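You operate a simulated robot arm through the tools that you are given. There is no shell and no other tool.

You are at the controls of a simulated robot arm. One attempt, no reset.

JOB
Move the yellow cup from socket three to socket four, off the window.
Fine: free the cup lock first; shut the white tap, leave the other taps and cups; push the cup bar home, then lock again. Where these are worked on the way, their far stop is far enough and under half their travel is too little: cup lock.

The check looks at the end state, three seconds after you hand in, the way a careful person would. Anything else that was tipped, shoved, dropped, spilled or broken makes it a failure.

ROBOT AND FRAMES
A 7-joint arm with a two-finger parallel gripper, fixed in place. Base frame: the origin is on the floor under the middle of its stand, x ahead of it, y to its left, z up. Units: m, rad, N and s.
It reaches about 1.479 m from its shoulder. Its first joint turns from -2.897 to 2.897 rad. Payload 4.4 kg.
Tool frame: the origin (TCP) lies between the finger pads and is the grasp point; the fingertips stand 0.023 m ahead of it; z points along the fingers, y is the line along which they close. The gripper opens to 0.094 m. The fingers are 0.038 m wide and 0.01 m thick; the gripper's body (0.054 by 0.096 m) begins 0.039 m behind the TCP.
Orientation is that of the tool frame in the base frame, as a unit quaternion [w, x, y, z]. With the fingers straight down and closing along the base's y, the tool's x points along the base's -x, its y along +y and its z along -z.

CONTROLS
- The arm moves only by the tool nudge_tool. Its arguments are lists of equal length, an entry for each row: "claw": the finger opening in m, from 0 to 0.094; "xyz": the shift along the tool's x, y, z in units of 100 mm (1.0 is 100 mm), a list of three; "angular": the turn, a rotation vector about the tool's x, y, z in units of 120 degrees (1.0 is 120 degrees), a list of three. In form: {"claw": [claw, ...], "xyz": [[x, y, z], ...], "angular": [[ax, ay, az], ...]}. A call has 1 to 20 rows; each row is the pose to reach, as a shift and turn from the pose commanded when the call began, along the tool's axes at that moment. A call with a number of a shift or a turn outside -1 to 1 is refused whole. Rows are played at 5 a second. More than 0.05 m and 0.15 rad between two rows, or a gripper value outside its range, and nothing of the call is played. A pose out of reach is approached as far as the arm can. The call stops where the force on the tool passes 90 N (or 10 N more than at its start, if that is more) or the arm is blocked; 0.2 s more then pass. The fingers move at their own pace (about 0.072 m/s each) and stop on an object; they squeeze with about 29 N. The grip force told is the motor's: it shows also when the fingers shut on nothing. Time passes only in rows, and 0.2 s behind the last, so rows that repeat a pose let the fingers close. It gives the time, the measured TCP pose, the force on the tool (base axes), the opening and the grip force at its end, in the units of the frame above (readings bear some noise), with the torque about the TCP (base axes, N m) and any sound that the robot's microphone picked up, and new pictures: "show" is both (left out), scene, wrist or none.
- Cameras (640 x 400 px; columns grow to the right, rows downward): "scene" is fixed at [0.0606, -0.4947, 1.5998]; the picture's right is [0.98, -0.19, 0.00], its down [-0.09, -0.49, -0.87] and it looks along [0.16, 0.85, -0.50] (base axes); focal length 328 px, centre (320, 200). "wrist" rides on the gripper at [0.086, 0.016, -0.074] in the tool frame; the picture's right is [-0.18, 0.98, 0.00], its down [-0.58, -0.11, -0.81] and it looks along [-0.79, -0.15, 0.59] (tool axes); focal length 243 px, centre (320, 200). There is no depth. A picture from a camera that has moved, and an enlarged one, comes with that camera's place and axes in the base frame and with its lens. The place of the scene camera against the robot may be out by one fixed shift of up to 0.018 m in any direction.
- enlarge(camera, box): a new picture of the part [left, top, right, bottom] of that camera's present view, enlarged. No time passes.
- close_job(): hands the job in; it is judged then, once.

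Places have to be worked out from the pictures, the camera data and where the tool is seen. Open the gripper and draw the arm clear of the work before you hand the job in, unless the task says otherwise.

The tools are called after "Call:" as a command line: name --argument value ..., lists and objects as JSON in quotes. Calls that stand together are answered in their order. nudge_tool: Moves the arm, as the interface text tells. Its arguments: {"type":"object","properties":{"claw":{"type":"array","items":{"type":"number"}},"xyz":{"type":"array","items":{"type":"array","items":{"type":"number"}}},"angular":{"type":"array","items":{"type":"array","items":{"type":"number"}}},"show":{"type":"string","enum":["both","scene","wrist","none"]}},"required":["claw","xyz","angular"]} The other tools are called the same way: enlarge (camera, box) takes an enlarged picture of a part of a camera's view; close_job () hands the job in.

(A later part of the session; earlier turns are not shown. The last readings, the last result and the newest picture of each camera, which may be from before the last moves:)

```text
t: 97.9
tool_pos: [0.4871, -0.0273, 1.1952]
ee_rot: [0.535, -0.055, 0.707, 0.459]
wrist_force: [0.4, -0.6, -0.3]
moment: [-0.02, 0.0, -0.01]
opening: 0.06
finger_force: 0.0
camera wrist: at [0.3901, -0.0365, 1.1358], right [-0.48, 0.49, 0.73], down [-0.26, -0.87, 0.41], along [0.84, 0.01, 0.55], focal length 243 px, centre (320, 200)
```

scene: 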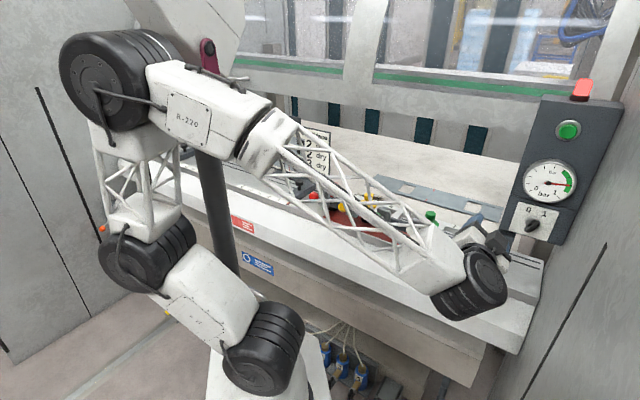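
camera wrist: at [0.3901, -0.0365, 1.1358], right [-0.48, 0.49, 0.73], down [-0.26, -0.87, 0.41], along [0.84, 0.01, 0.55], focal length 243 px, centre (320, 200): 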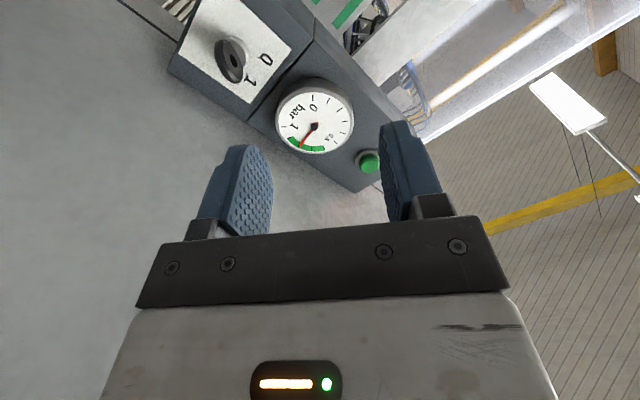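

A good frontal view of the handle; I zoom on it.

Call:
enlarge --camera "wrist" --box '[170, 0, 310, 110]'

Call:
enlarge --camera "scene" --box '[420, 200, 600, 330]'

```text
3.64 times, centred on (240, 55) of wrist
camera zoom: at [0.3901, -0.0365, 1.1358], right [-0.48, 0.49, 0.73], down [-0.26, -0.87, 0.41], along [0.84, 0.01, 0.55], focal length 882 px, centre (611, 727)
```

zoom: 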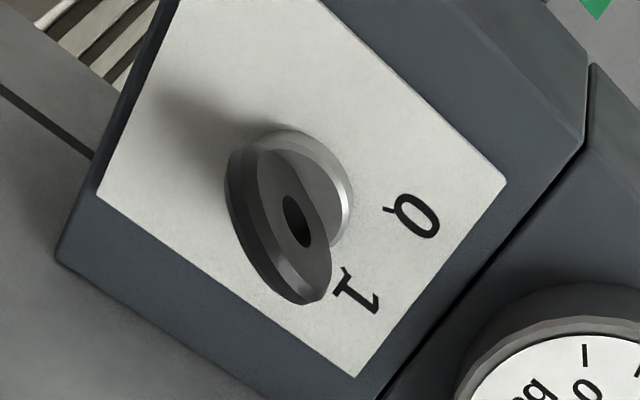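

```text
3.08 times, centred on (510, 265) of scene
camera zoom: at [0.0606, -0.4947, 1.5998], right [0.98, -0.19, 0.0], down [-0.09, -0.49, -0.87], along [0.16, 0.85, -0.5], focal length 1009 px, centre (-265, 0)
```

zoom: 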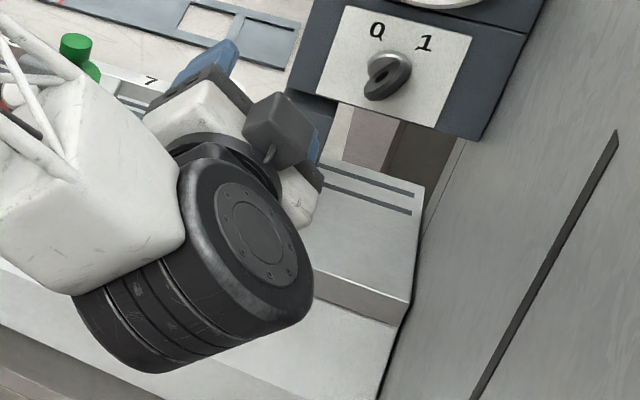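

The handle is a thin disc blade pointing at "1". Gripping it squarely would bring the wrist too close to the right wall, so poking it from the left with closed, inclined fingers is safer. I undo the roll and the tilt back to straight down.

Call:
nudge_tool --claw '[0.03, 0.0, 0, 0, 0, 0]' --xyz '[[0, 0, 0], [0, 0, 0], [0, 0, 0], [0, 0, 0], [0, 0, 0], [0, 0, 0]]' --angular '[[0, 0, -0.06], [0, 0, -0.12], [0, 0, -0.18], [0, 0, -0.24], [0, 0, -0.3], [0, 0, -0.3]]' --show "none"

Call:
nudge_tool --claw '[0, 0, 0, 0, 0, 0, 0]' --xyz '[[0, 0.1, 0], [0, 0.2, 0], [-0.1, 0.3, 0], [-0.2, 0.4, 0], [-0.3, 0.5, 0], [-0.4, 0.6, 0], [-0.4, 0.6, 0]]' --angular '[[0, 0.063, 0], [0, 0.126, 0], [0, 0.189, 0], [0, 0.252, 0], [0, 0.315, 0], [0, 0.375, 0], [0, 0.375, 0]]' --show "none"

Call:
nudge_tool --claw '[0, 0, 0, 0, 0, 0, 0]' --xyz '[[0, 0, 0], [0, 0, 0], [0, 0, 0], [0, 0, 0], [0, 0, 0], [0, 0, 0], [0, 0, 0]]' --angular '[[0, 0.063, 0], [0, 0.126, 0], [0, 0.189, 0], [0, 0.252, 0], [0, 0.315, 0], [0, 0.375, 0], [0, 0.375, 0]]' --show "both"

```text
t: 99.3
tool_pos: [0.489, -0.0276, 1.1951]
ee_rot: [0.651, -0.273, 0.655, 0.27]
wrist_force: [0.5, -0.7, 0.1]
moment: [0.0, -0.02, 0.0]
opening: 0.0
finger_force: 29.1
```

```text
t: 100.9
tool_pos: [0.4462, 0.0146, 1.2353]
ee_rot: [0.351, -0.354, 0.855, 0.145]
wrist_force: [0.4, 0.0, 0.2]
moment: [0.01, -0.02, 0.01]
opening: 0.0
finger_force: 29.1
```

```text
t: 102.5
tool_pos: [0.4458, 0.0146, 1.2351]
ee_rot: [-0.003, -0.383, 0.924, -0.003]
wrist_force: [-0.4, 0.7, 0.3]
moment: [-0.01, 0.02, -0.02]
opening: 0.0001
finger_force: 28.8
camera wrist: at [0.3743, -0.0357, 1.3106], right [-0.57, 0.82, 0.0], down [0.49, 0.34, 0.8], along [0.66, 0.45, -0.6], focal length 243 px, centre (320, 200)
```

scene: 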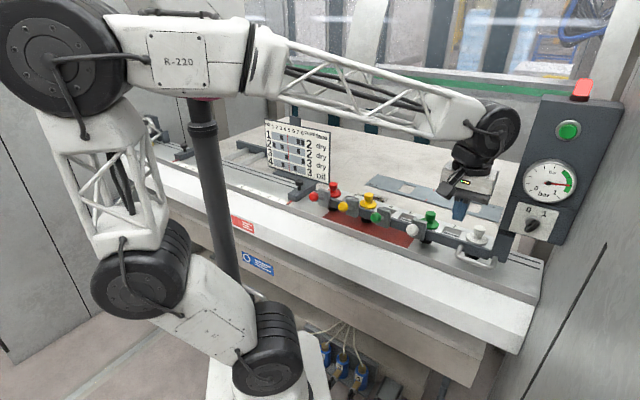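
wrist: 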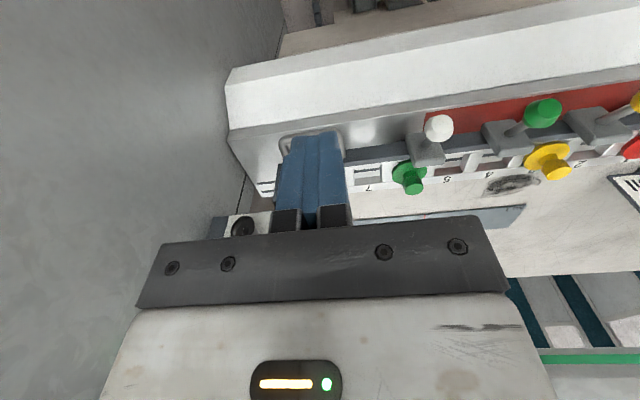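

I rotate the tool 50° so the closed fingers point right-and-down, then advance (still high) until they're in the knob's depth plane (N≈0.507).

Call:
nudge_tool --claw '[0, 0, 0, 0, 0, 0, 0, 0]' --xyz '[[0, 0, 0], [0, 0, 0], [0, 0, 0], [0, 0, 0], [0, 0, 0], [0, 0, 0], [0, 0, 0], [0, 0, 0]]' --angular '[[0.06, 0, 0], [0.12, 0, 0], [0.18, 0, 0], [0.24, 0, 0], [0.3, 0, 0], [0.36, 0, 0], [0.417, 0, 0], [0.417, 0, 0]]' --show "scene"

Call:
nudge_tool --claw '[0, 0, 0, 0]' --xyz '[[-0.3, 0, 0], [-0.6, 0, 0], [-0.9, 0, 0], [-0.9, 0, 0]]' --angular '[[0, 0, 0], [0, 0, 0], [0, 0, 0], [0, 0, 0]]' --show "both"

```text
t: 104.3
tool_pos: [0.4458, 0.0142, 1.2352]
ee_rot: [0.159, -0.349, 0.836, -0.392]
wrist_force: [-0.2, 0.5, 1.0]
moment: [0.02, 0.05, 0.0]
opening: 0.0
finger_force: 29.0
```

scene: 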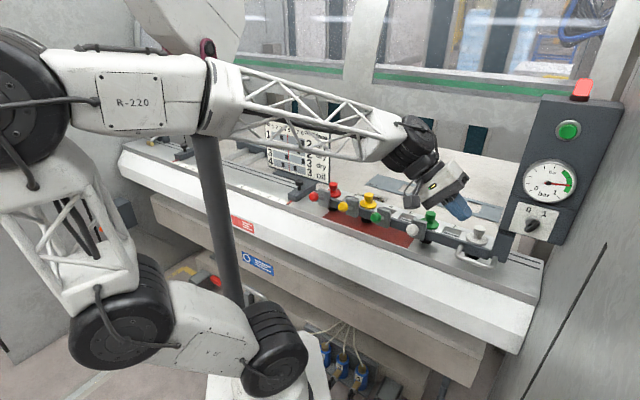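

```text
t: 105.3
tool_pos: [0.5097, 0.0779, 1.2345]
ee_rot: [0.159, -0.349, 0.836, -0.392]
wrist_force: [0.7, -0.9, -0.1]
moment: [0.02, 0.01, 0.02]
opening: 0.0
finger_force: 29.0
camera wrist: at [0.4004, 0.0638, 1.2715], right [-0.32, 0.57, -0.76], down [0.03, 0.8, 0.6], along [0.95, 0.17, -0.27], focal length 243 px, centre (320, 200)
```

scene: 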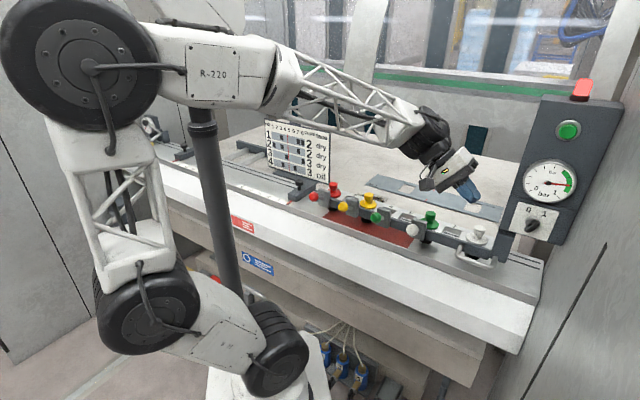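
wrist: 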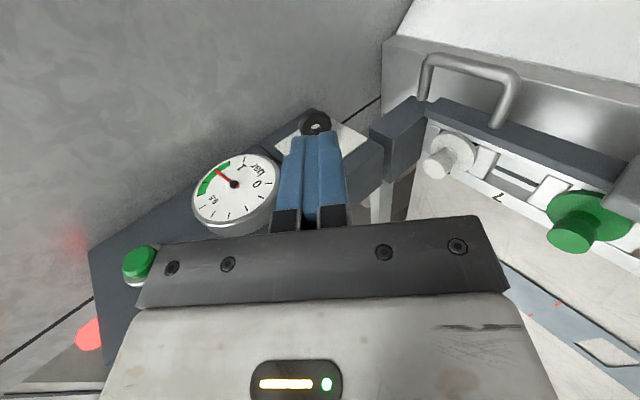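

Call:
enlarge --camera "wrist" --box '[260, 90, 400, 180]'

```text
4.44 times, centred on (330, 135) of wrist
camera zoom: at [0.4004, 0.0638, 1.2715], right [-0.32, 0.57, -0.76], down [0.03, 0.8, 0.6], along [0.95, 0.17, -0.27], focal length 1078 px, centre (276, 489)
```

zoom: 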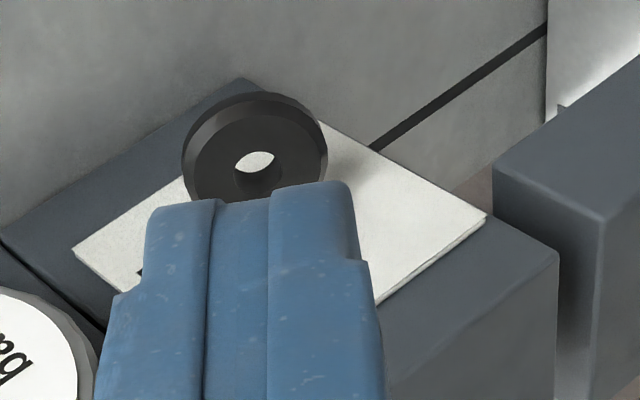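

The ring-shaped handle sits just off my fingertips' line. I move in to its depth plane and then down-right so the closed tips stand just left of its lower half.

Call:
nudge_tool --claw '[0, 0, 0, 0]' --xyz '[[-0.3, 0.05, 0.1], [-0.6, 0.1, 0.25], [-0.91, 0.16, 0.4], [-0.91, 0.16, 0.4]]' --angular '[[0, 0, 0], [0, 0, 0], [0, 0, 0], [0, 0, 0]]' --show "both"

Call:
enlarge --camera "wrist" --box '[240, 70, 400, 190]'

Call:
enlarge --camera "scene" --box '[460, 160, 580, 260]'

```text
t: 106.3
tool_pos: [0.5904, 0.1291, 1.1965]
ee_rot: [0.159, -0.347, 0.837, -0.393]
wrist_force: [0.5, 0.7, -0.1]
moment: [0.0, 0.0, 0.02]
opening: 0.0001
finger_force: 29.2
camera wrist: at [0.4819, 0.1145, 1.2332], right [-0.32, 0.57, -0.75], down [0.03, 0.8, 0.6], along [0.95, 0.17, -0.27], focal length 243 px, centre (320, 200)
```

scene: 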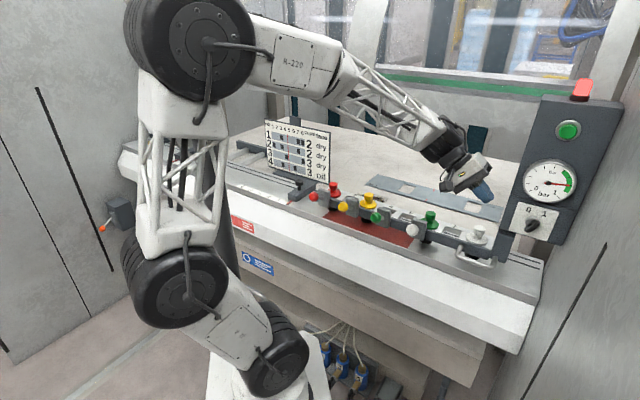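
wrist: 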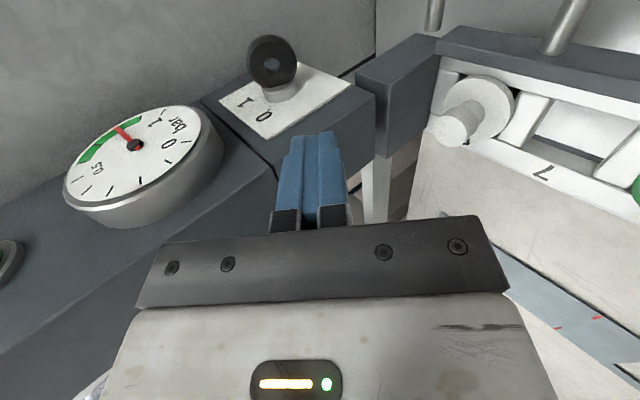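

```text
3.33 times, centred on (320, 130) of wrist
camera zoom: at [0.4819, 0.1145, 1.2332], right [-0.32, 0.57, -0.75], down [0.03, 0.8, 0.6], along [0.95, 0.17, -0.27], focal length 809 px, centre (320, 433)
```

zoom: 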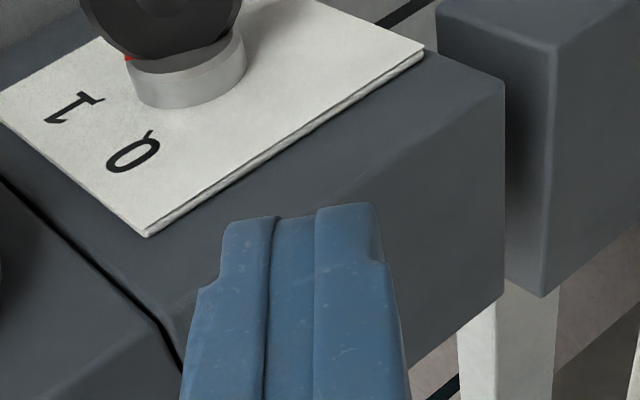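

```text
4.00 times, centred on (520, 210) of scene
camera zoom: at [0.0606, -0.4947, 1.5998], right [0.98, -0.19, 0.0], down [-0.09, -0.49, -0.87], along [0.16, 0.85, -0.5], focal length 1312 px, centre (-480, 160)
```

zoom: 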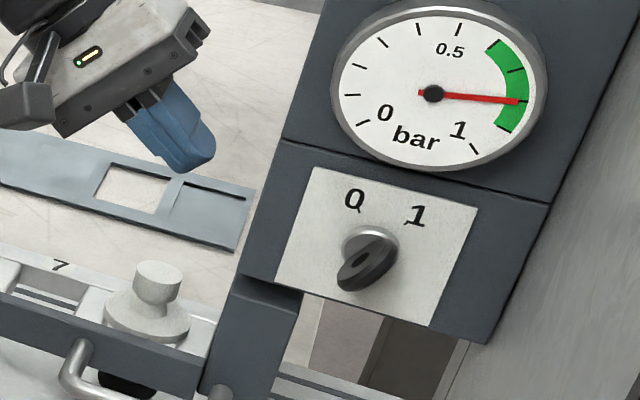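

The ring's centre works out at N≈0.505, S≈-0.448, z≈1.1435, and the plate face at N≈0.533. I back the fingers 11 mm off the plate and advance 9 cm along the tool so the tips sit left of the ring's lower half.

Call:
nudge_tool --claw '[0, 0, 0, 0]' --xyz '[[0.11, 0, 0.1], [0.11, 0, 0.4], [0.11, 0, 0.7], [0.11, 0, 0.88]]' --angular '[[0, 0, 0], [0, 0, 0], [0, 0, 0], [0, 0, 0]]' --show "both"

Call:
enlarge --camera "wrist" --box '[180, 60, 400, 220]'

Call:
enlarge --camera "scene" --box '[480, 190, 570, 260]'

```text
t: 107.3
tool_pos: [0.6286, 0.0718, 1.1396]
ee_rot: [0.159, -0.349, 0.836, -0.392]
wrist_force: [-0.5, -0.5, 0.0]
moment: [0.01, -0.02, -0.01]
opening: 0.0
finger_force: 29.1
camera wrist: at [0.5201, 0.0576, 1.1761], right [-0.32, 0.57, -0.75], down [0.03, 0.8, 0.6], along [0.95, 0.17, -0.27], focal length 243 px, centre (320, 200)
```

scene: 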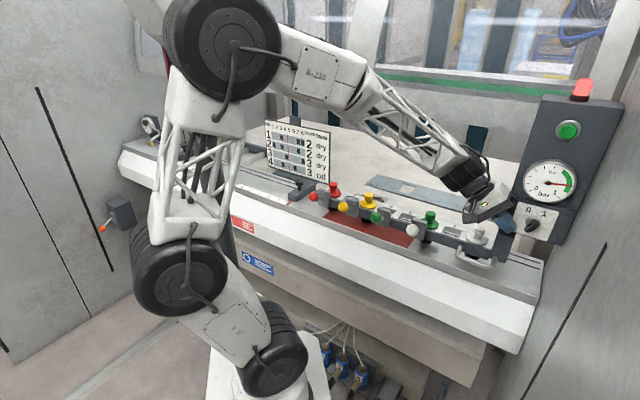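
wrist: 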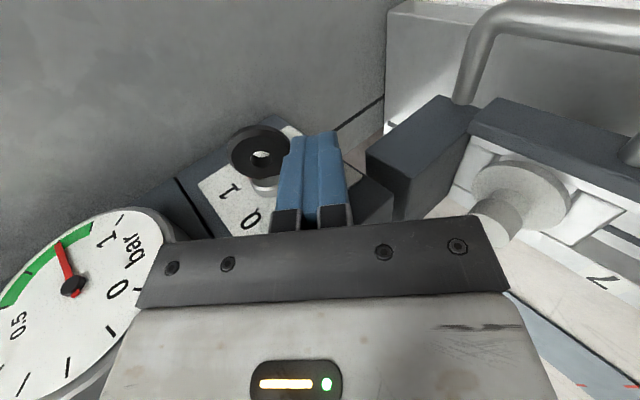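

```text
2.50 times, centred on (290, 140) of wrist
camera zoom: at [0.5201, 0.0576, 1.1761], right [-0.32, 0.57, -0.75], down [0.03, 0.8, 0.6], along [0.95, 0.17, -0.27], focal length 606 px, centre (395, 350)
```

zoom: 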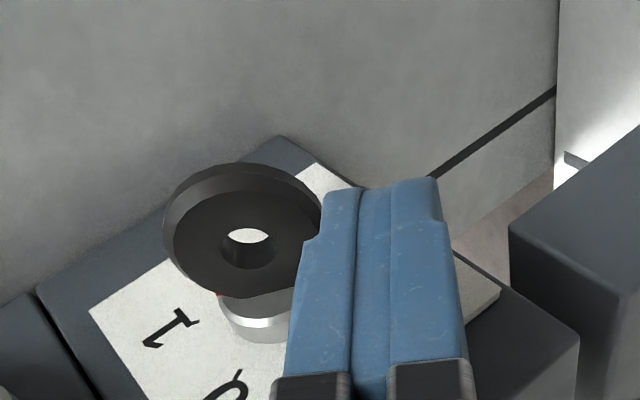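

```text
5.71 times, centred on (525, 225) of scene
camera zoom: at [0.0606, -0.4947, 1.5998], right [0.98, -0.19, 0.0], down [-0.09, -0.49, -0.87], along [0.16, 0.85, -0.5], focal length 1874 px, centre (-851, 57)
```

zoom: 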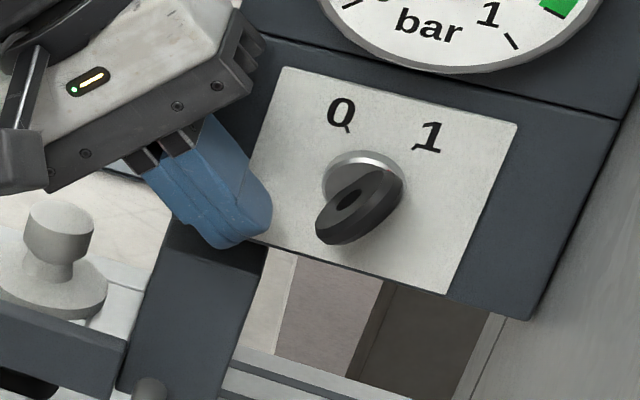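

The tips are just left of the ring's lower end. I push to the right (−S) in small steps, watching force.

Call:
nudge_tool --claw '[0, 0, 0]' --xyz '[[0, -0.064, 0.077], [0, -0.096, 0.115], [0, -0.129, 0.153]]' --angular '[[0, 0, 0], [0, 0, 0], [0, 0, 0]]' --show "wrist"

Call:
enlarge --camera "scene" --box '[480, 190, 570, 260]'

```text
t: 108.0
tool_pos: [0.6365, 0.0627, 1.1403]
ee_rot: [0.159, -0.351, 0.836, -0.391]
wrist_force: [-46.0, 23.7, 9.5]
moment: [-0.61, -2.02, 2.17]
opening: 0.0
finger_force: 29.2
stopped in row 3: the force on the tool passed its limit at 116 N (the readings are from after the stop); the commanded pose is now the measured one
camera wrist: at [0.5284, 0.049, 1.1761], right [-0.32, 0.57, -0.75], down [0.02, 0.8, 0.6], along [0.95, 0.18, -0.27], focal length 243 px, centre (320, 200)
```

wrist: 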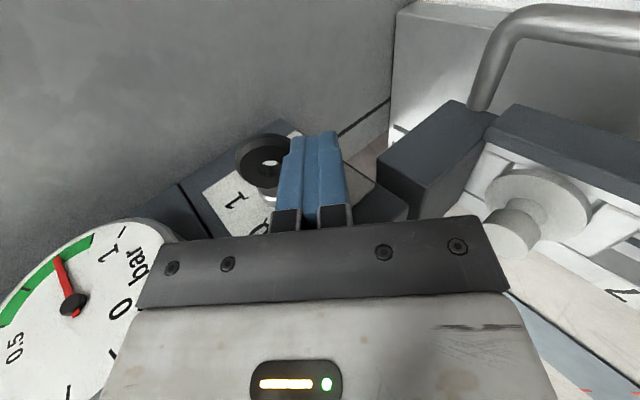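

```text
5.71 times, centred on (525, 225) of scene
camera zoom: at [0.0606, -0.4947, 1.5998], right [0.98, -0.19, 0.0], down [-0.09, -0.49, -0.87], along [0.16, 0.85, -0.5], focal length 1874 px, centre (-851, 57)
```

zoom: 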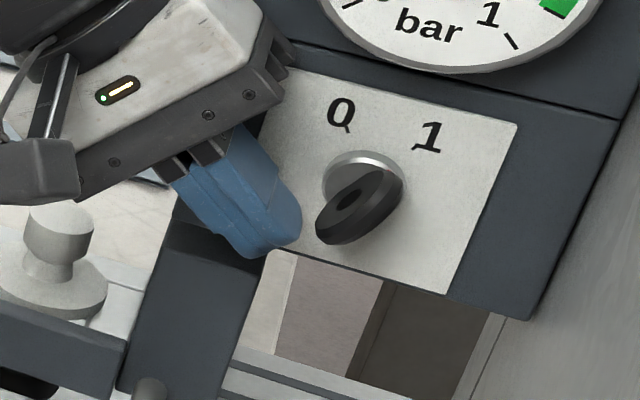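

The hand's bracket met the gauge rim rather than the ring. I back off, flatten the approach by 20° so the hand comes in lower, and line up again.

Call:
nudge_tool --claw '[0, 0, 0]' --xyz '[[0.02, 0.1, -0.12], [0.02, 0.2, -0.24], [0.02, 0.2, -0.24]]' --angular '[[0, 0, 0], [0, 0, 0], [0, 0, 0]]' --show "none"

Call:
nudge_tool --claw '[0, 0, 0, 0]' --xyz '[[0, 0, 0], [0, 0, 0], [0, 0, 0], [0, 0, 0]]' --angular '[[0.055, 0, 0], [0.11, 0, 0], [0.165, 0, 0], [0.165, 0, 0]]' --show "both"

Call:
enlarge --camera "wrist" --box '[180, 40, 400, 200]'

Call:
enlarge --camera "scene" --box '[450, 170, 570, 260]'

```text
t: 108.8
tool_pos: [0.6128, 0.084, 1.1383]
ee_rot: [0.159, -0.351, 0.836, -0.392]
wrist_force: [-0.9, 0.0, 0.4]
moment: [0.0, -0.01, -0.03]
opening: 0.0
finger_force: 30.2
```

```text
t: 109.8
tool_pos: [0.6135, 0.0828, 1.1393]
ee_rot: [0.217, -0.317, 0.756, -0.529]
wrist_force: [-0.2, 0.4, -0.5]
moment: [0.0, 0.01, 0.03]
opening: 0.0
finger_force: 29.2
camera wrist: at [0.4997, 0.0746, 1.1506], right [-0.12, 0.36, -0.92], down [-0.1, 0.92, 0.38], along [0.99, 0.14, -0.07], focal length 243 px, centre (320, 200)
```

scene: 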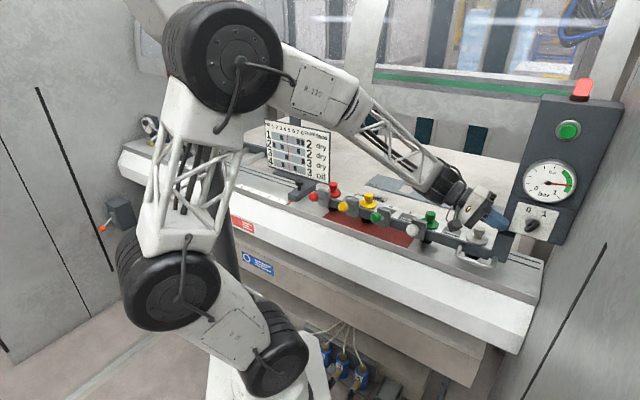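
wrist: 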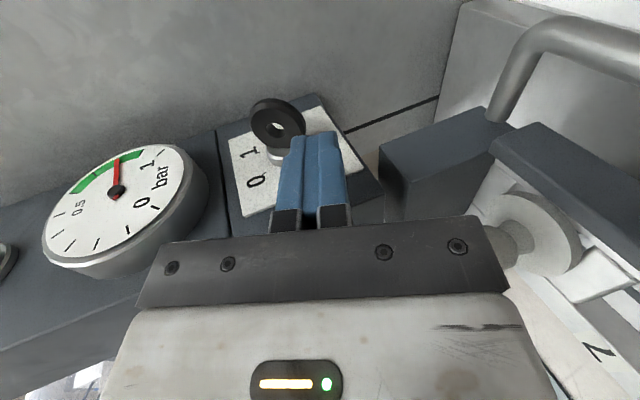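

```text
2.50 times, centred on (290, 120) of wrist
camera zoom: at [0.4997, 0.0746, 1.1506], right [-0.12, 0.36, -0.92], down [-0.1, 0.92, 0.38], along [0.99, 0.14, -0.07], focal length 606 px, centre (395, 400)
```

zoom: 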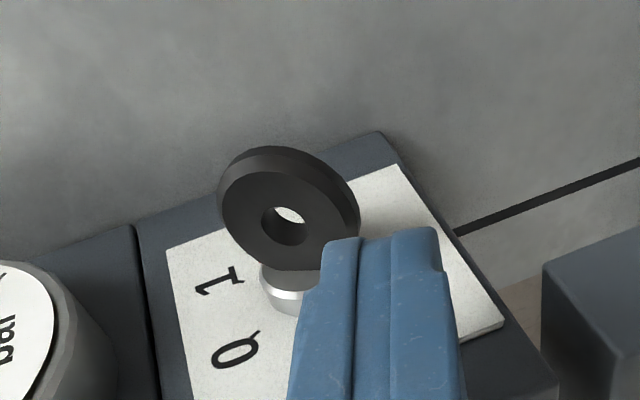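

```text
4.44 times, centred on (510, 215) of scene
camera zoom: at [0.0606, -0.4947, 1.5998], right [0.98, -0.19, 0.0], down [-0.09, -0.49, -0.87], along [0.16, 0.85, -0.5], focal length 1457 px, centre (-524, 133)
```

zoom: 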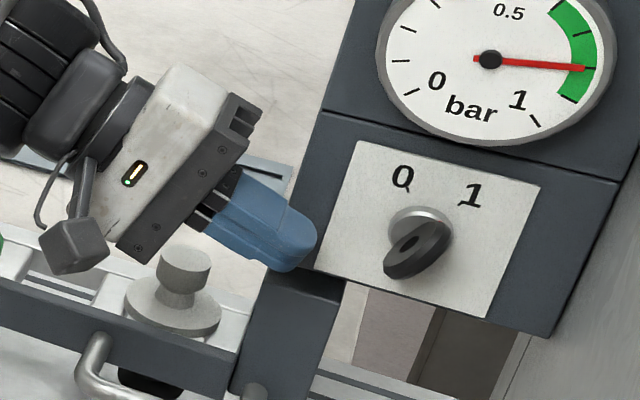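

Now the hand is lower and clear of the gauge. I lower the tips ~9 mm, then push right in stages toward the ring's lower half.

Call:
nudge_tool --claw '[0, 0, 0, 0]' --xyz '[[-0.06, 0.085, 0.031], [-0.06, 0.05, 0.13], [-0.06, 0.015, 0.22], [-0.06, -0.01, 0.285]]' --angular '[[0, 0, 0], [0, 0, 0], [0, 0, 0], [0, 0, 0]]' --show "wrist"

Call:
enlarge --camera "scene" --box '[480, 190, 570, 260]'

```text
t: 110.8
tool_pos: [0.6376, 0.0696, 1.1303]
ee_rot: [0.217, -0.318, 0.757, -0.529]
wrist_force: [0.4, 0.1, -0.3]
moment: [0.0, -0.04, -0.02]
opening: 0.0001
finger_force: 28.9
camera wrist: at [0.5237, 0.0603, 1.1424], right [-0.12, 0.36, -0.92], down [-0.1, 0.92, 0.38], along [0.99, 0.14, -0.07], focal length 243 px, centre (320, 200)
```

wrist: 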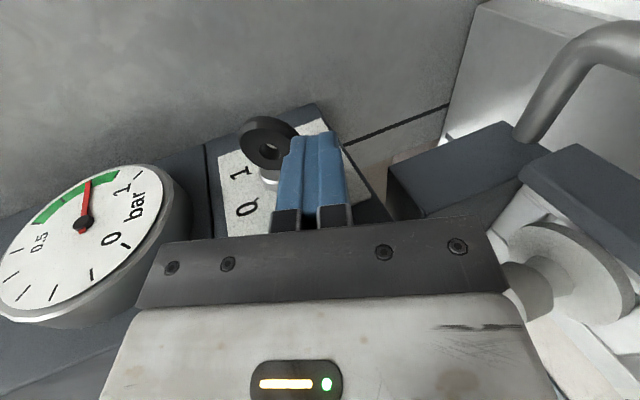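

```text
5.71 times, centred on (525, 225) of scene
camera zoom: at [0.0606, -0.4947, 1.5998], right [0.98, -0.19, 0.0], down [-0.09, -0.49, -0.87], along [0.16, 0.85, -0.5], focal length 1874 px, centre (-851, 57)
```

zoom: 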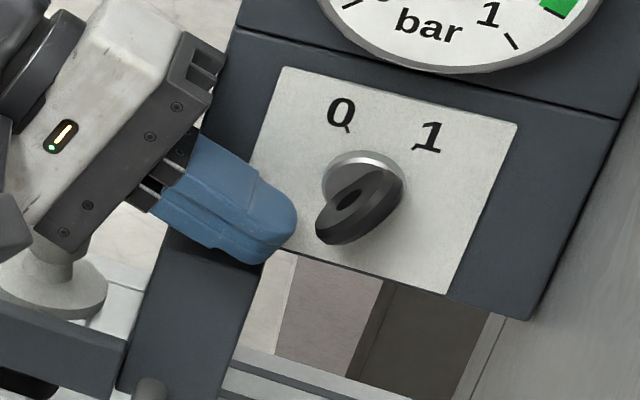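

Call:
nudge_tool --claw '[0, 0, 0]' --xyz '[[0, -0.017, 0.047], [0, -0.034, 0.094], [0, -0.051, 0.141]]' --angular '[[0, 0, 0], [0, 0, 0], [0, 0, 0]]' --show "wrist"

Call:
enlarge --camera "scene" --box '[480, 160, 570, 260]'

```text
t: 111.6
tool_pos: [0.6491, 0.0589, 1.1293]
ee_rot: [0.217, -0.318, 0.756, -0.529]
wrist_force: [-5.2, 3.3, -1.3]
moment: [-0.19, -0.14, 0.24]
opening: 0.0
finger_force: 28.7
camera wrist: at [0.5349, 0.0493, 1.1415], right [-0.12, 0.36, -0.92], down [-0.1, 0.92, 0.38], along [0.99, 0.14, -0.07], focal length 243 px, centre (320, 200)
```

wrist: 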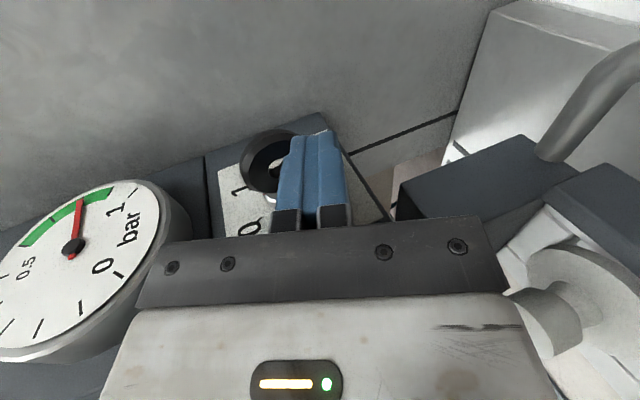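

```text
4.00 times, centred on (525, 210) of scene
camera zoom: at [0.0606, -0.4947, 1.5998], right [0.98, -0.19, 0.0], down [-0.09, -0.49, -0.87], along [0.16, 0.85, -0.5], focal length 1312 px, centre (-500, 160)
```

zoom: 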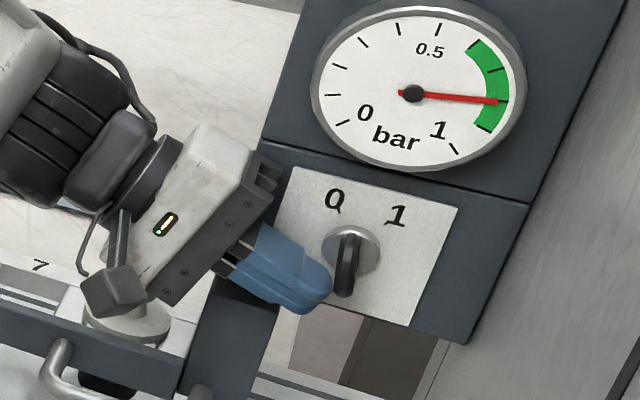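

The ring turns easily (only ~6 N) and now points about midway. I keep pushing toward "0".

Call:
nudge_tool --claw '[0, 0, 0]' --xyz '[[0, -0.017, 0.047], [0, -0.034, 0.094], [0, -0.045, 0.12]]' --angular '[[0, 0, 0], [0, 0, 0], [0, 0, 0]]' --show "wrist"

Call:
enlarge --camera "scene" --box '[480, 160, 570, 260]'

```text
t: 112.0
tool_pos: [0.6487, 0.0586, 1.1291]
ee_rot: [0.218, -0.32, 0.755, -0.529]
wrist_force: [-40.1, 29.4, 9.1]
moment: [-0.44, -1.21, 1.74]
opening: 0.0002
finger_force: 28.9
stopped in row 2: the force on the tool passed its limit at 116 N (the readings are from after the stop); the commanded pose is now the measured one
camera wrist: at [0.5353, 0.0486, 1.1415], right [-0.12, 0.36, -0.92], down [-0.1, 0.92, 0.38], along [0.99, 0.14, -0.07], focal length 243 px, centre (320, 200)
```

wrist: 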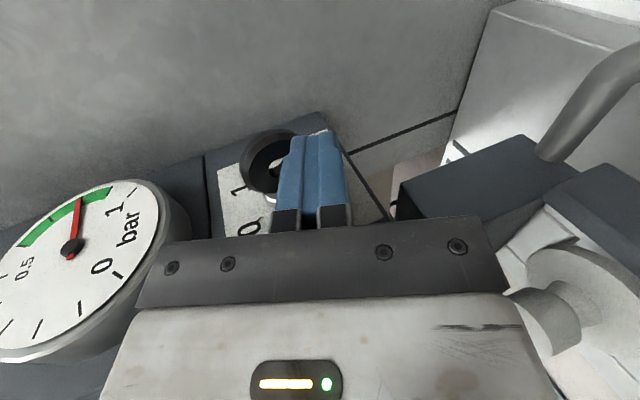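

```text
4.00 times, centred on (525, 210) of scene
camera zoom: at [0.0606, -0.4947, 1.5998], right [0.98, -0.19, 0.0], down [-0.09, -0.49, -0.87], along [0.16, 0.85, -0.5], focal length 1312 px, centre (-500, 160)
```

zoom: 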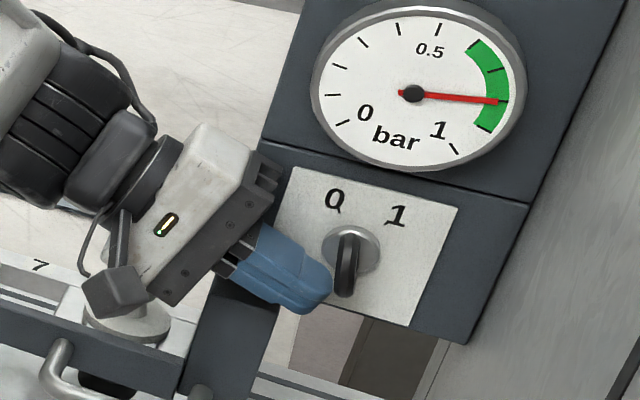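

The hand's side caught the console's left edge (N≈0.53). I back off 4 mm, shift 10 mm toward myself, and push on.

Call:
nudge_tool --claw '[0, 0, 0]' --xyz '[[0, 0.014, -0.04], [0.1, 0.014, -0.04], [0.1, 0.014, -0.04]]' --angular '[[0, 0, 0], [0, 0, 0], [0, 0, 0]]' --show "none"

Call:
nudge_tool --claw '[0, 0, 0, 0]' --xyz '[[0, -0.017, 0.047], [0, -0.034, 0.094], [0, -0.051, 0.141], [0, -0.06, 0.165]]' --angular '[[0, 0, 0], [0, 0, 0], [0, 0, 0], [0, 0, 0]]' --show "wrist"

Call:
enlarge --camera "scene" --box '[480, 160, 570, 260]'

```text
t: 112.8
tool_pos: [0.6407, 0.0526, 1.1301]
ee_rot: [0.218, -0.32, 0.756, -0.528]
wrist_force: [-0.3, 0.7, 0.1]
moment: [0.02, -0.01, 0.0]
opening: 0.0
finger_force: 29.0
```

```text
t: 113.3
tool_pos: [0.6415, 0.0506, 1.1288]
ee_rot: [0.219, -0.322, 0.755, -0.528]
wrist_force: [-50.8, 24.0, 10.2]
moment: [-0.15, -1.58, 2.85]
opening: 0.0
finger_force: 29.0
stopped in row 2: the force on the tool passed its limit at 114 N (the readings are from after the stop); the commanded pose is now the measured one
camera wrist: at [0.5283, 0.041, 1.1412], right [-0.12, 0.36, -0.92], down [-0.11, 0.92, 0.38], along [0.99, 0.14, -0.07], focal length 243 px, centre (320, 200)
```

wrist: 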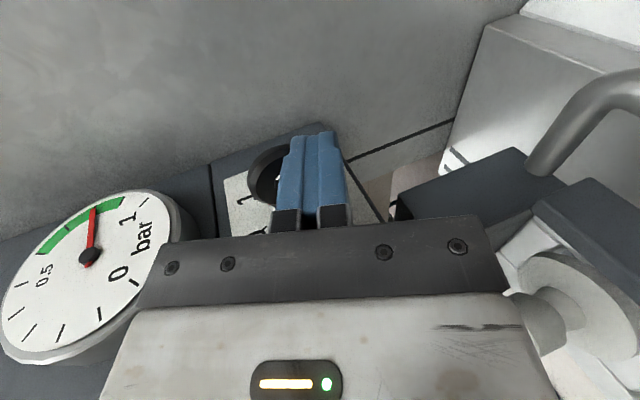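

```text
4.00 times, centred on (525, 210) of scene
camera zoom: at [0.0606, -0.4947, 1.5998], right [0.98, -0.19, 0.0], down [-0.09, -0.49, -0.87], along [0.16, 0.85, -0.5], focal length 1312 px, centre (-500, 160)
```

zoom: 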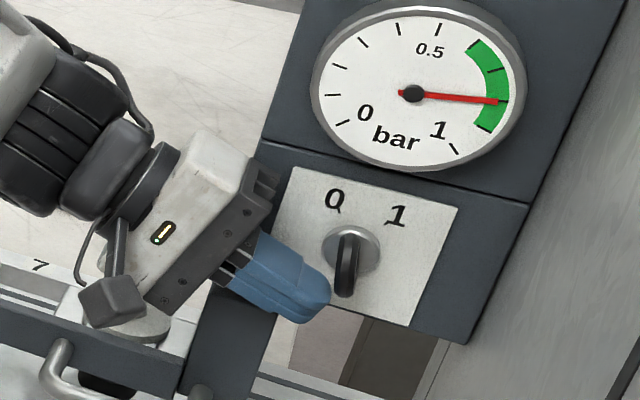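

A side box on the hand (away from the camera) is what hits the console's left face. I back off, swing the hand 25° so the fingers reach in toward the panel while the hand stays clear, and push again.

Call:
nudge_tool --claw '[0, 0, 0]' --xyz '[[0, 0.034, -0.094], [0, 0.05, -0.14], [0, 0.05, -0.14]]' --angular '[[0, 0, 0], [0, 0, 0], [0, 0, 0]]' --show "none"

Call:
nudge_tool --claw '[0, 0, 0, 0, 0]' --xyz '[[0, 0, 0], [0, 0, 0], [0, 0, 0], [0, 0, 0], [0, 0, 0]]' --angular '[[0, -0.049, -0.018], [0, -0.098, -0.036], [0, -0.147, -0.053], [0, -0.196, -0.071], [0, -0.196, -0.071]]' --show "both"

Call:
enlarge --camera "scene" --box '[480, 190, 570, 260]'

```text
t: 114.2
tool_pos: [0.631, 0.06, 1.1281]
ee_rot: [0.217, -0.321, 0.755, -0.528]
wrist_force: [0.4, 0.5, 0.2]
moment: [0.04, 0.03, 0.02]
opening: 0.0002
finger_force: 29.5
```

```text
t: 115.3
tool_pos: [0.633, 0.059, 1.1291]
ee_rot: [0.329, -0.477, 0.668, -0.466]
wrist_force: [0.5, 0.0, -0.6]
moment: [0.0, -0.02, 0.02]
opening: 0.0
finger_force: 29.0
camera wrist: at [0.5335, 0.0026, 1.1413], right [-0.27, 0.28, -0.92], down [-0.48, 0.79, 0.38], along [0.83, 0.55, -0.07], focal length 243 px, centre (320, 200)
```

scene: 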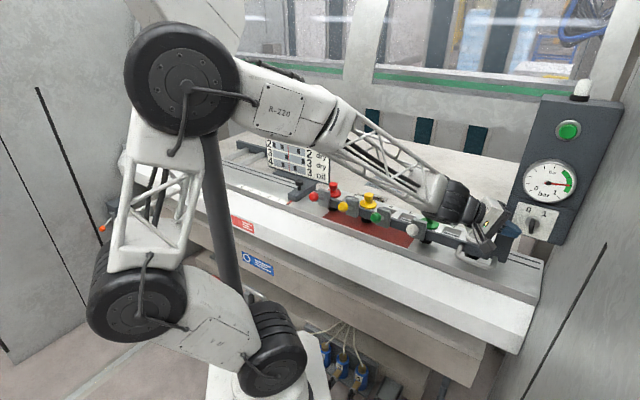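
wrist: 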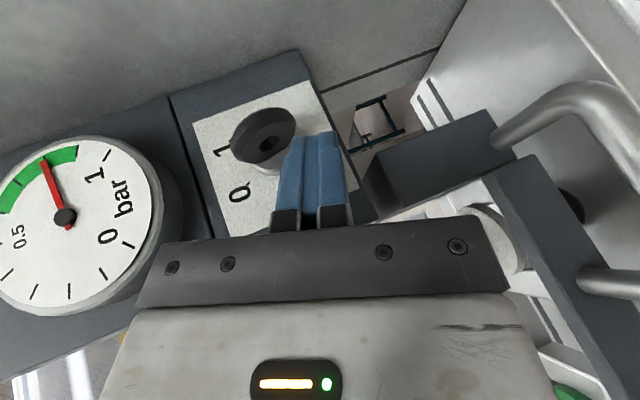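

```text
5.71 times, centred on (525, 225) of scene
camera zoom: at [0.0606, -0.4947, 1.5998], right [0.98, -0.19, 0.0], down [-0.09, -0.49, -0.87], along [0.16, 0.85, -0.5], focal length 1874 px, centre (-851, 57)
```

zoom: 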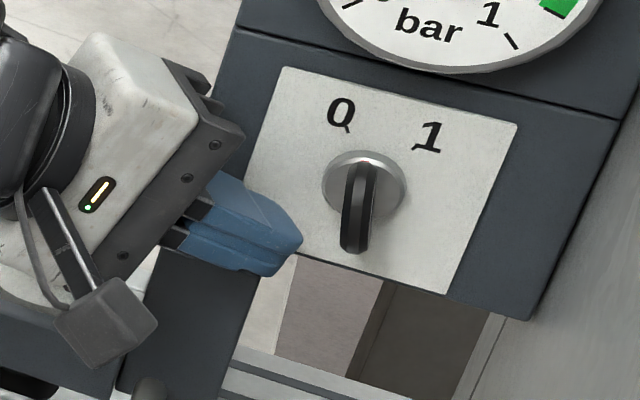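

The red lamp on the console has gone out with the handle at mid-turn — so this handle switches something. I continue the push toward 0.

Call:
nudge_tool --claw '[0, 0, 0, 0]' --xyz '[[0.021, -0.0155, 0.043], [0.042, -0.031, 0.085], [0.063, -0.046, 0.128], [0.08, -0.059, 0.162]]' --angular '[[0, 0, 0], [0, 0, 0], [0, 0, 0], [0, 0, 0]]' --show "both"

Call:
enlarge --camera "scene" --box '[480, 160, 570, 260]'

```text
t: 116.3
tool_pos: [0.6432, 0.05, 1.129]
ee_rot: [0.328, -0.479, 0.669, -0.465]
wrist_force: [-49.3, 31.6, 8.6]
moment: [-0.24, -0.21, -0.68]
opening: 0.0
finger_force: 28.8
stopped in row 4: the force on the tool passed its limit at 110 N (the readings are from after the stop); the commanded pose is now the measured one
camera wrist: at [0.5445, -0.0074, 1.1406], right [-0.27, 0.28, -0.92], down [-0.49, 0.79, 0.38], along [0.83, 0.55, -0.07], focal length 243 px, centre (320, 200)
```

scene: 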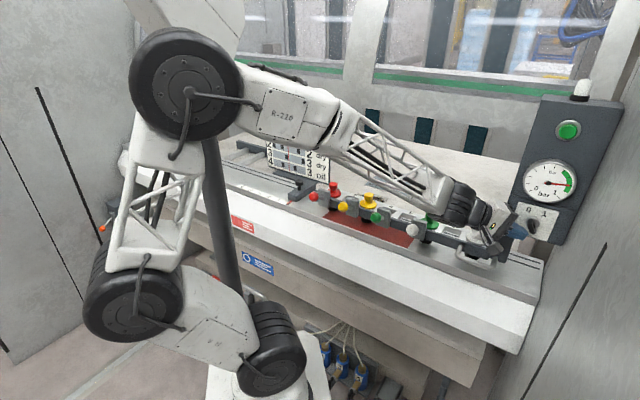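
wrist: 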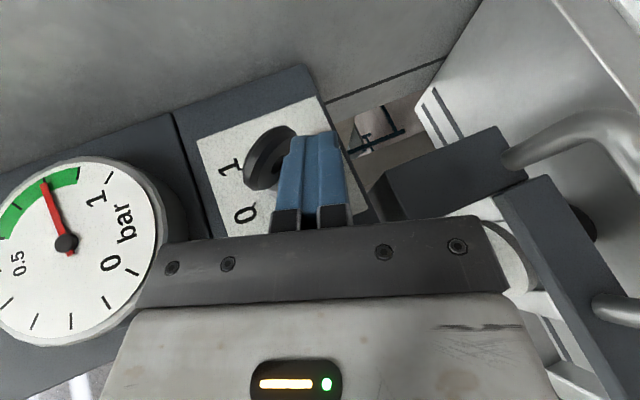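

```text
4.00 times, centred on (525, 210) of scene
camera zoom: at [0.0606, -0.4947, 1.5998], right [0.98, -0.19, 0.0], down [-0.09, -0.49, -0.87], along [0.16, 0.85, -0.5], focal length 1312 px, centre (-500, 160)
```

zoom: 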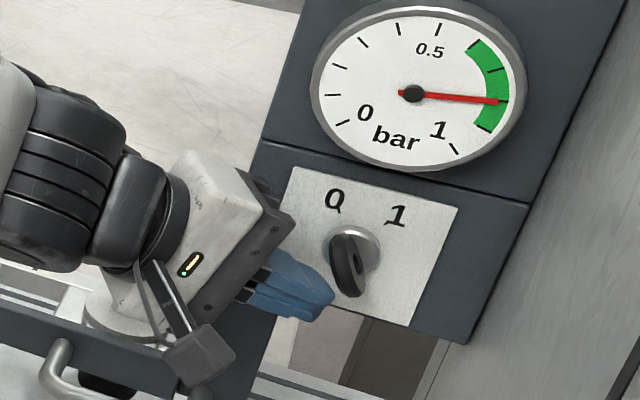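

The ring is now at its "0" stop (fingertip contact, lamp out). I withdraw to the left, rise, and then re-test whether the yellow cup is free.

Call:
nudge_tool --claw '[0, 0, 0, 0]' --xyz '[[-0.1, 0.07, -0.2], [-0.2, 0.05, -0.45], [-0.1, -0.3, -0.75], [-0.1, -0.3, -0.75]]' --angular '[[0, 0, 0], [0, 0, 0], [0, 0, 0], [0, 0, 0]]' --show "both"

Call:
enlarge --camera "scene" --box '[490, 80, 620, 260]'

```text
t: 117.3
tool_pos: [0.5918, 0.0785, 1.1827]
ee_rot: [0.329, -0.478, 0.668, -0.465]
wrist_force: [0.2, 0.2, 0.0]
moment: [-0.01, -0.04, 0.0]
opening: 0.0001
finger_force: 29.0
camera wrist: at [0.4927, 0.0205, 1.194], right [-0.27, 0.28, -0.92], down [-0.49, 0.79, 0.38], along [0.83, 0.55, -0.07], focal length 243 px, centre (320, 200)
```

scene: 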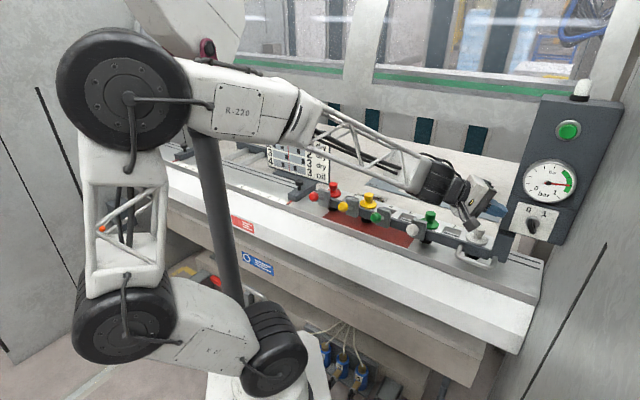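
wrist: 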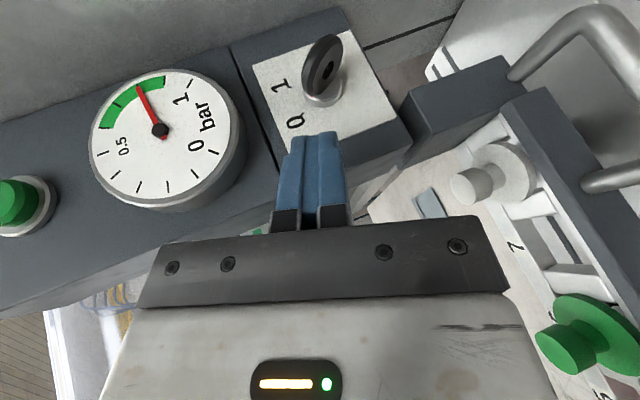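

```text
2.22 times, centred on (555, 170) of scene
camera zoom: at [0.0606, -0.4947, 1.5998], right [0.98, -0.19, 0.0], down [-0.09, -0.49, -0.87], along [0.16, 0.85, -0.5], focal length 729 px, centre (-202, 267)
```

zoom: 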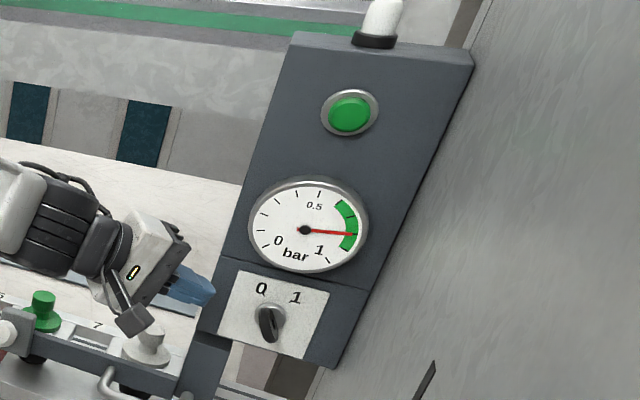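

The handle reads 0 and the lamp is off; the gauge is unchanged. I move left and up, and bring the tool back to straight down to test the cup.

Call:
nudge_tool --claw '[0, 0, 0, 0]' --xyz '[[-0.13, -0.1, -0.33], [-0.26, -0.22, -0.66], [-0.39, -0.32, -1.0], [-0.39, -0.32, -1.0]]' --angular '[[0, 0, 0], [0, 0, 0], [0, 0, 0], [0, 0, 0]]' --show "none"

Call:
nudge_tool --claw '[0, 0, 0, 0, 0]' --xyz '[[0, 0, 0], [0, 0, 0], [0, 0, 0], [0, 0, 0], [0, 0, 0]]' --angular '[[0, 0.049, 0.018], [0, 0.098, 0.036], [0, 0.147, 0.053], [0, 0.196, 0.071], [0, 0.196, 0.071]]' --show "none"

Call:
nudge_tool --claw '[0, 0, 0, 0, 0, 0, 0, 0, 0, 0, 0]' --xyz '[[0, 0, 0], [0, 0, 0], [0, 0, 0], [0, 0, 0], [0, 0, 0], [0, 0, 0], [0, 0, 0], [0, 0, 0], [0, 0, 0], [0, 0, 0], [0, 0, 0]]' --angular '[[-0.06, 0, 0], [-0.12, 0, 0], [-0.18, 0, 0], [-0.24, 0, 0], [-0.3, 0, 0], [-0.36, 0, 0], [-0.42, 0, 0], [-0.48, 0, 0], [-0.54, 0, 0], [-0.582, 0, 0], [-0.582, 0, 0]]' --show "both"

```text
t: 118.3
tool_pos: [0.5257, 0.1427, 1.2481]
ee_rot: [0.328, -0.478, 0.669, -0.465]
wrist_force: [0.5, 0.3, -0.7]
moment: [-0.01, 0.01, 0.01]
opening: 0.0
finger_force: 29.1
```

```text
t: 119.5
tool_pos: [0.5269, 0.1421, 1.2474]
ee_rot: [0.218, -0.322, 0.755, -0.527]
wrist_force: [0.2, 0.1, -0.3]
moment: [0.02, -0.02, -0.02]
opening: 0.0
finger_force: 29.5
```

```text
t: 121.9
tool_pos: [0.5264, 0.1426, 1.2467]
ee_rot: [-0.006, -0.39, 0.921, 0.0]
wrist_force: [-0.2, -0.6, 0.0]
moment: [-0.01, -0.01, 0.01]
opening: 0.0001
finger_force: 28.9
camera wrist: at [0.4558, 0.0909, 1.3236], right [-0.58, 0.82, 0.0], down [0.49, 0.35, 0.8], along [0.65, 0.46, -0.6], focal length 243 px, centre (320, 200)
```

scene: 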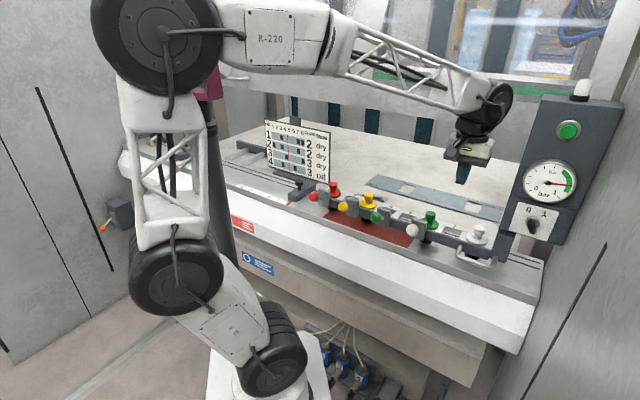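
wrist: 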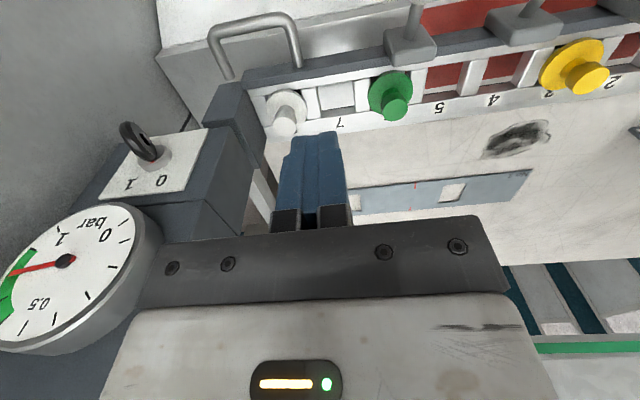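

Call:
nudge_tool --claw '[0.03, 0.06, 0.06, 0.06]' --xyz '[[-0.11, 0.32, 0], [-0.22, 0.64, 0], [-0.34, 0.955, 0], [-0.34, 0.955, 0]]' --angular '[[0, 0, 0.004], [0, 0, 0.0075], [0, 0, 0.0075], [0, 0, 0.0075]]' --show "none"

Call:
nudge_tool --claw '[0.06, 0.06, 0.06, 0.06]' --xyz '[[-0.11, 0.32, 0], [-0.22, 0.64, 0], [-0.34, 0.955, 0], [-0.34, 0.955, 0]]' --angular '[[0, 0, 0], [0, 0, 0], [0, 0, 0], [0, 0, 0]]' --show "none"

Call:
nudge_tool --claw '[0.06, 0.06, 0.06, 0.06]' --xyz '[[-0.11, 0.32, 0.2], [-0.22, 0.64, 0.4], [-0.34, 0.955, 0.5], [-0.34, 0.955, 0.5]]' --angular '[[0, 0, 0], [0, 0, 0], [0, 0, 0], [0, 0, 0]]' --show "wrist"

```text
t: 122.9
tool_pos: [0.4836, 0.233, 1.2474]
ee_rot: [-0.007, -0.382, 0.924, -0.001]
wrist_force: [0.2, -0.2, 0.1]
moment: [0.02, 0.01, -0.02]
opening: 0.0601
finger_force: 0.0
```

```text
t: 123.9
tool_pos: [0.4416, 0.3248, 1.2448]
ee_rot: [-0.005, -0.382, 0.924, 0.0]
wrist_force: [0.0, -0.1, 0.0]
moment: [0.01, 0.0, -0.03]
opening: 0.06
finger_force: 0.1
```

```text
t: 124.9
tool_pos: [0.3941, 0.417, 1.1979]
ee_rot: [-0.006, -0.383, 0.924, -0.001]
wrist_force: [-0.5, 0.3, 0.0]
moment: [-0.03, 0.03, -0.01]
opening: 0.0601
finger_force: 0.0
camera wrist: at [0.3229, 0.3671, 1.2748], right [-0.56, 0.83, 0.0], down [0.5, 0.34, 0.8], along [0.66, 0.45, -0.6], focal length 243 px, centre (320, 200)
```

wrist: 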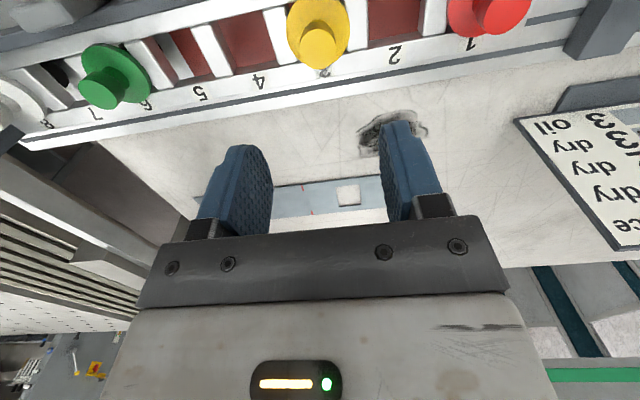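

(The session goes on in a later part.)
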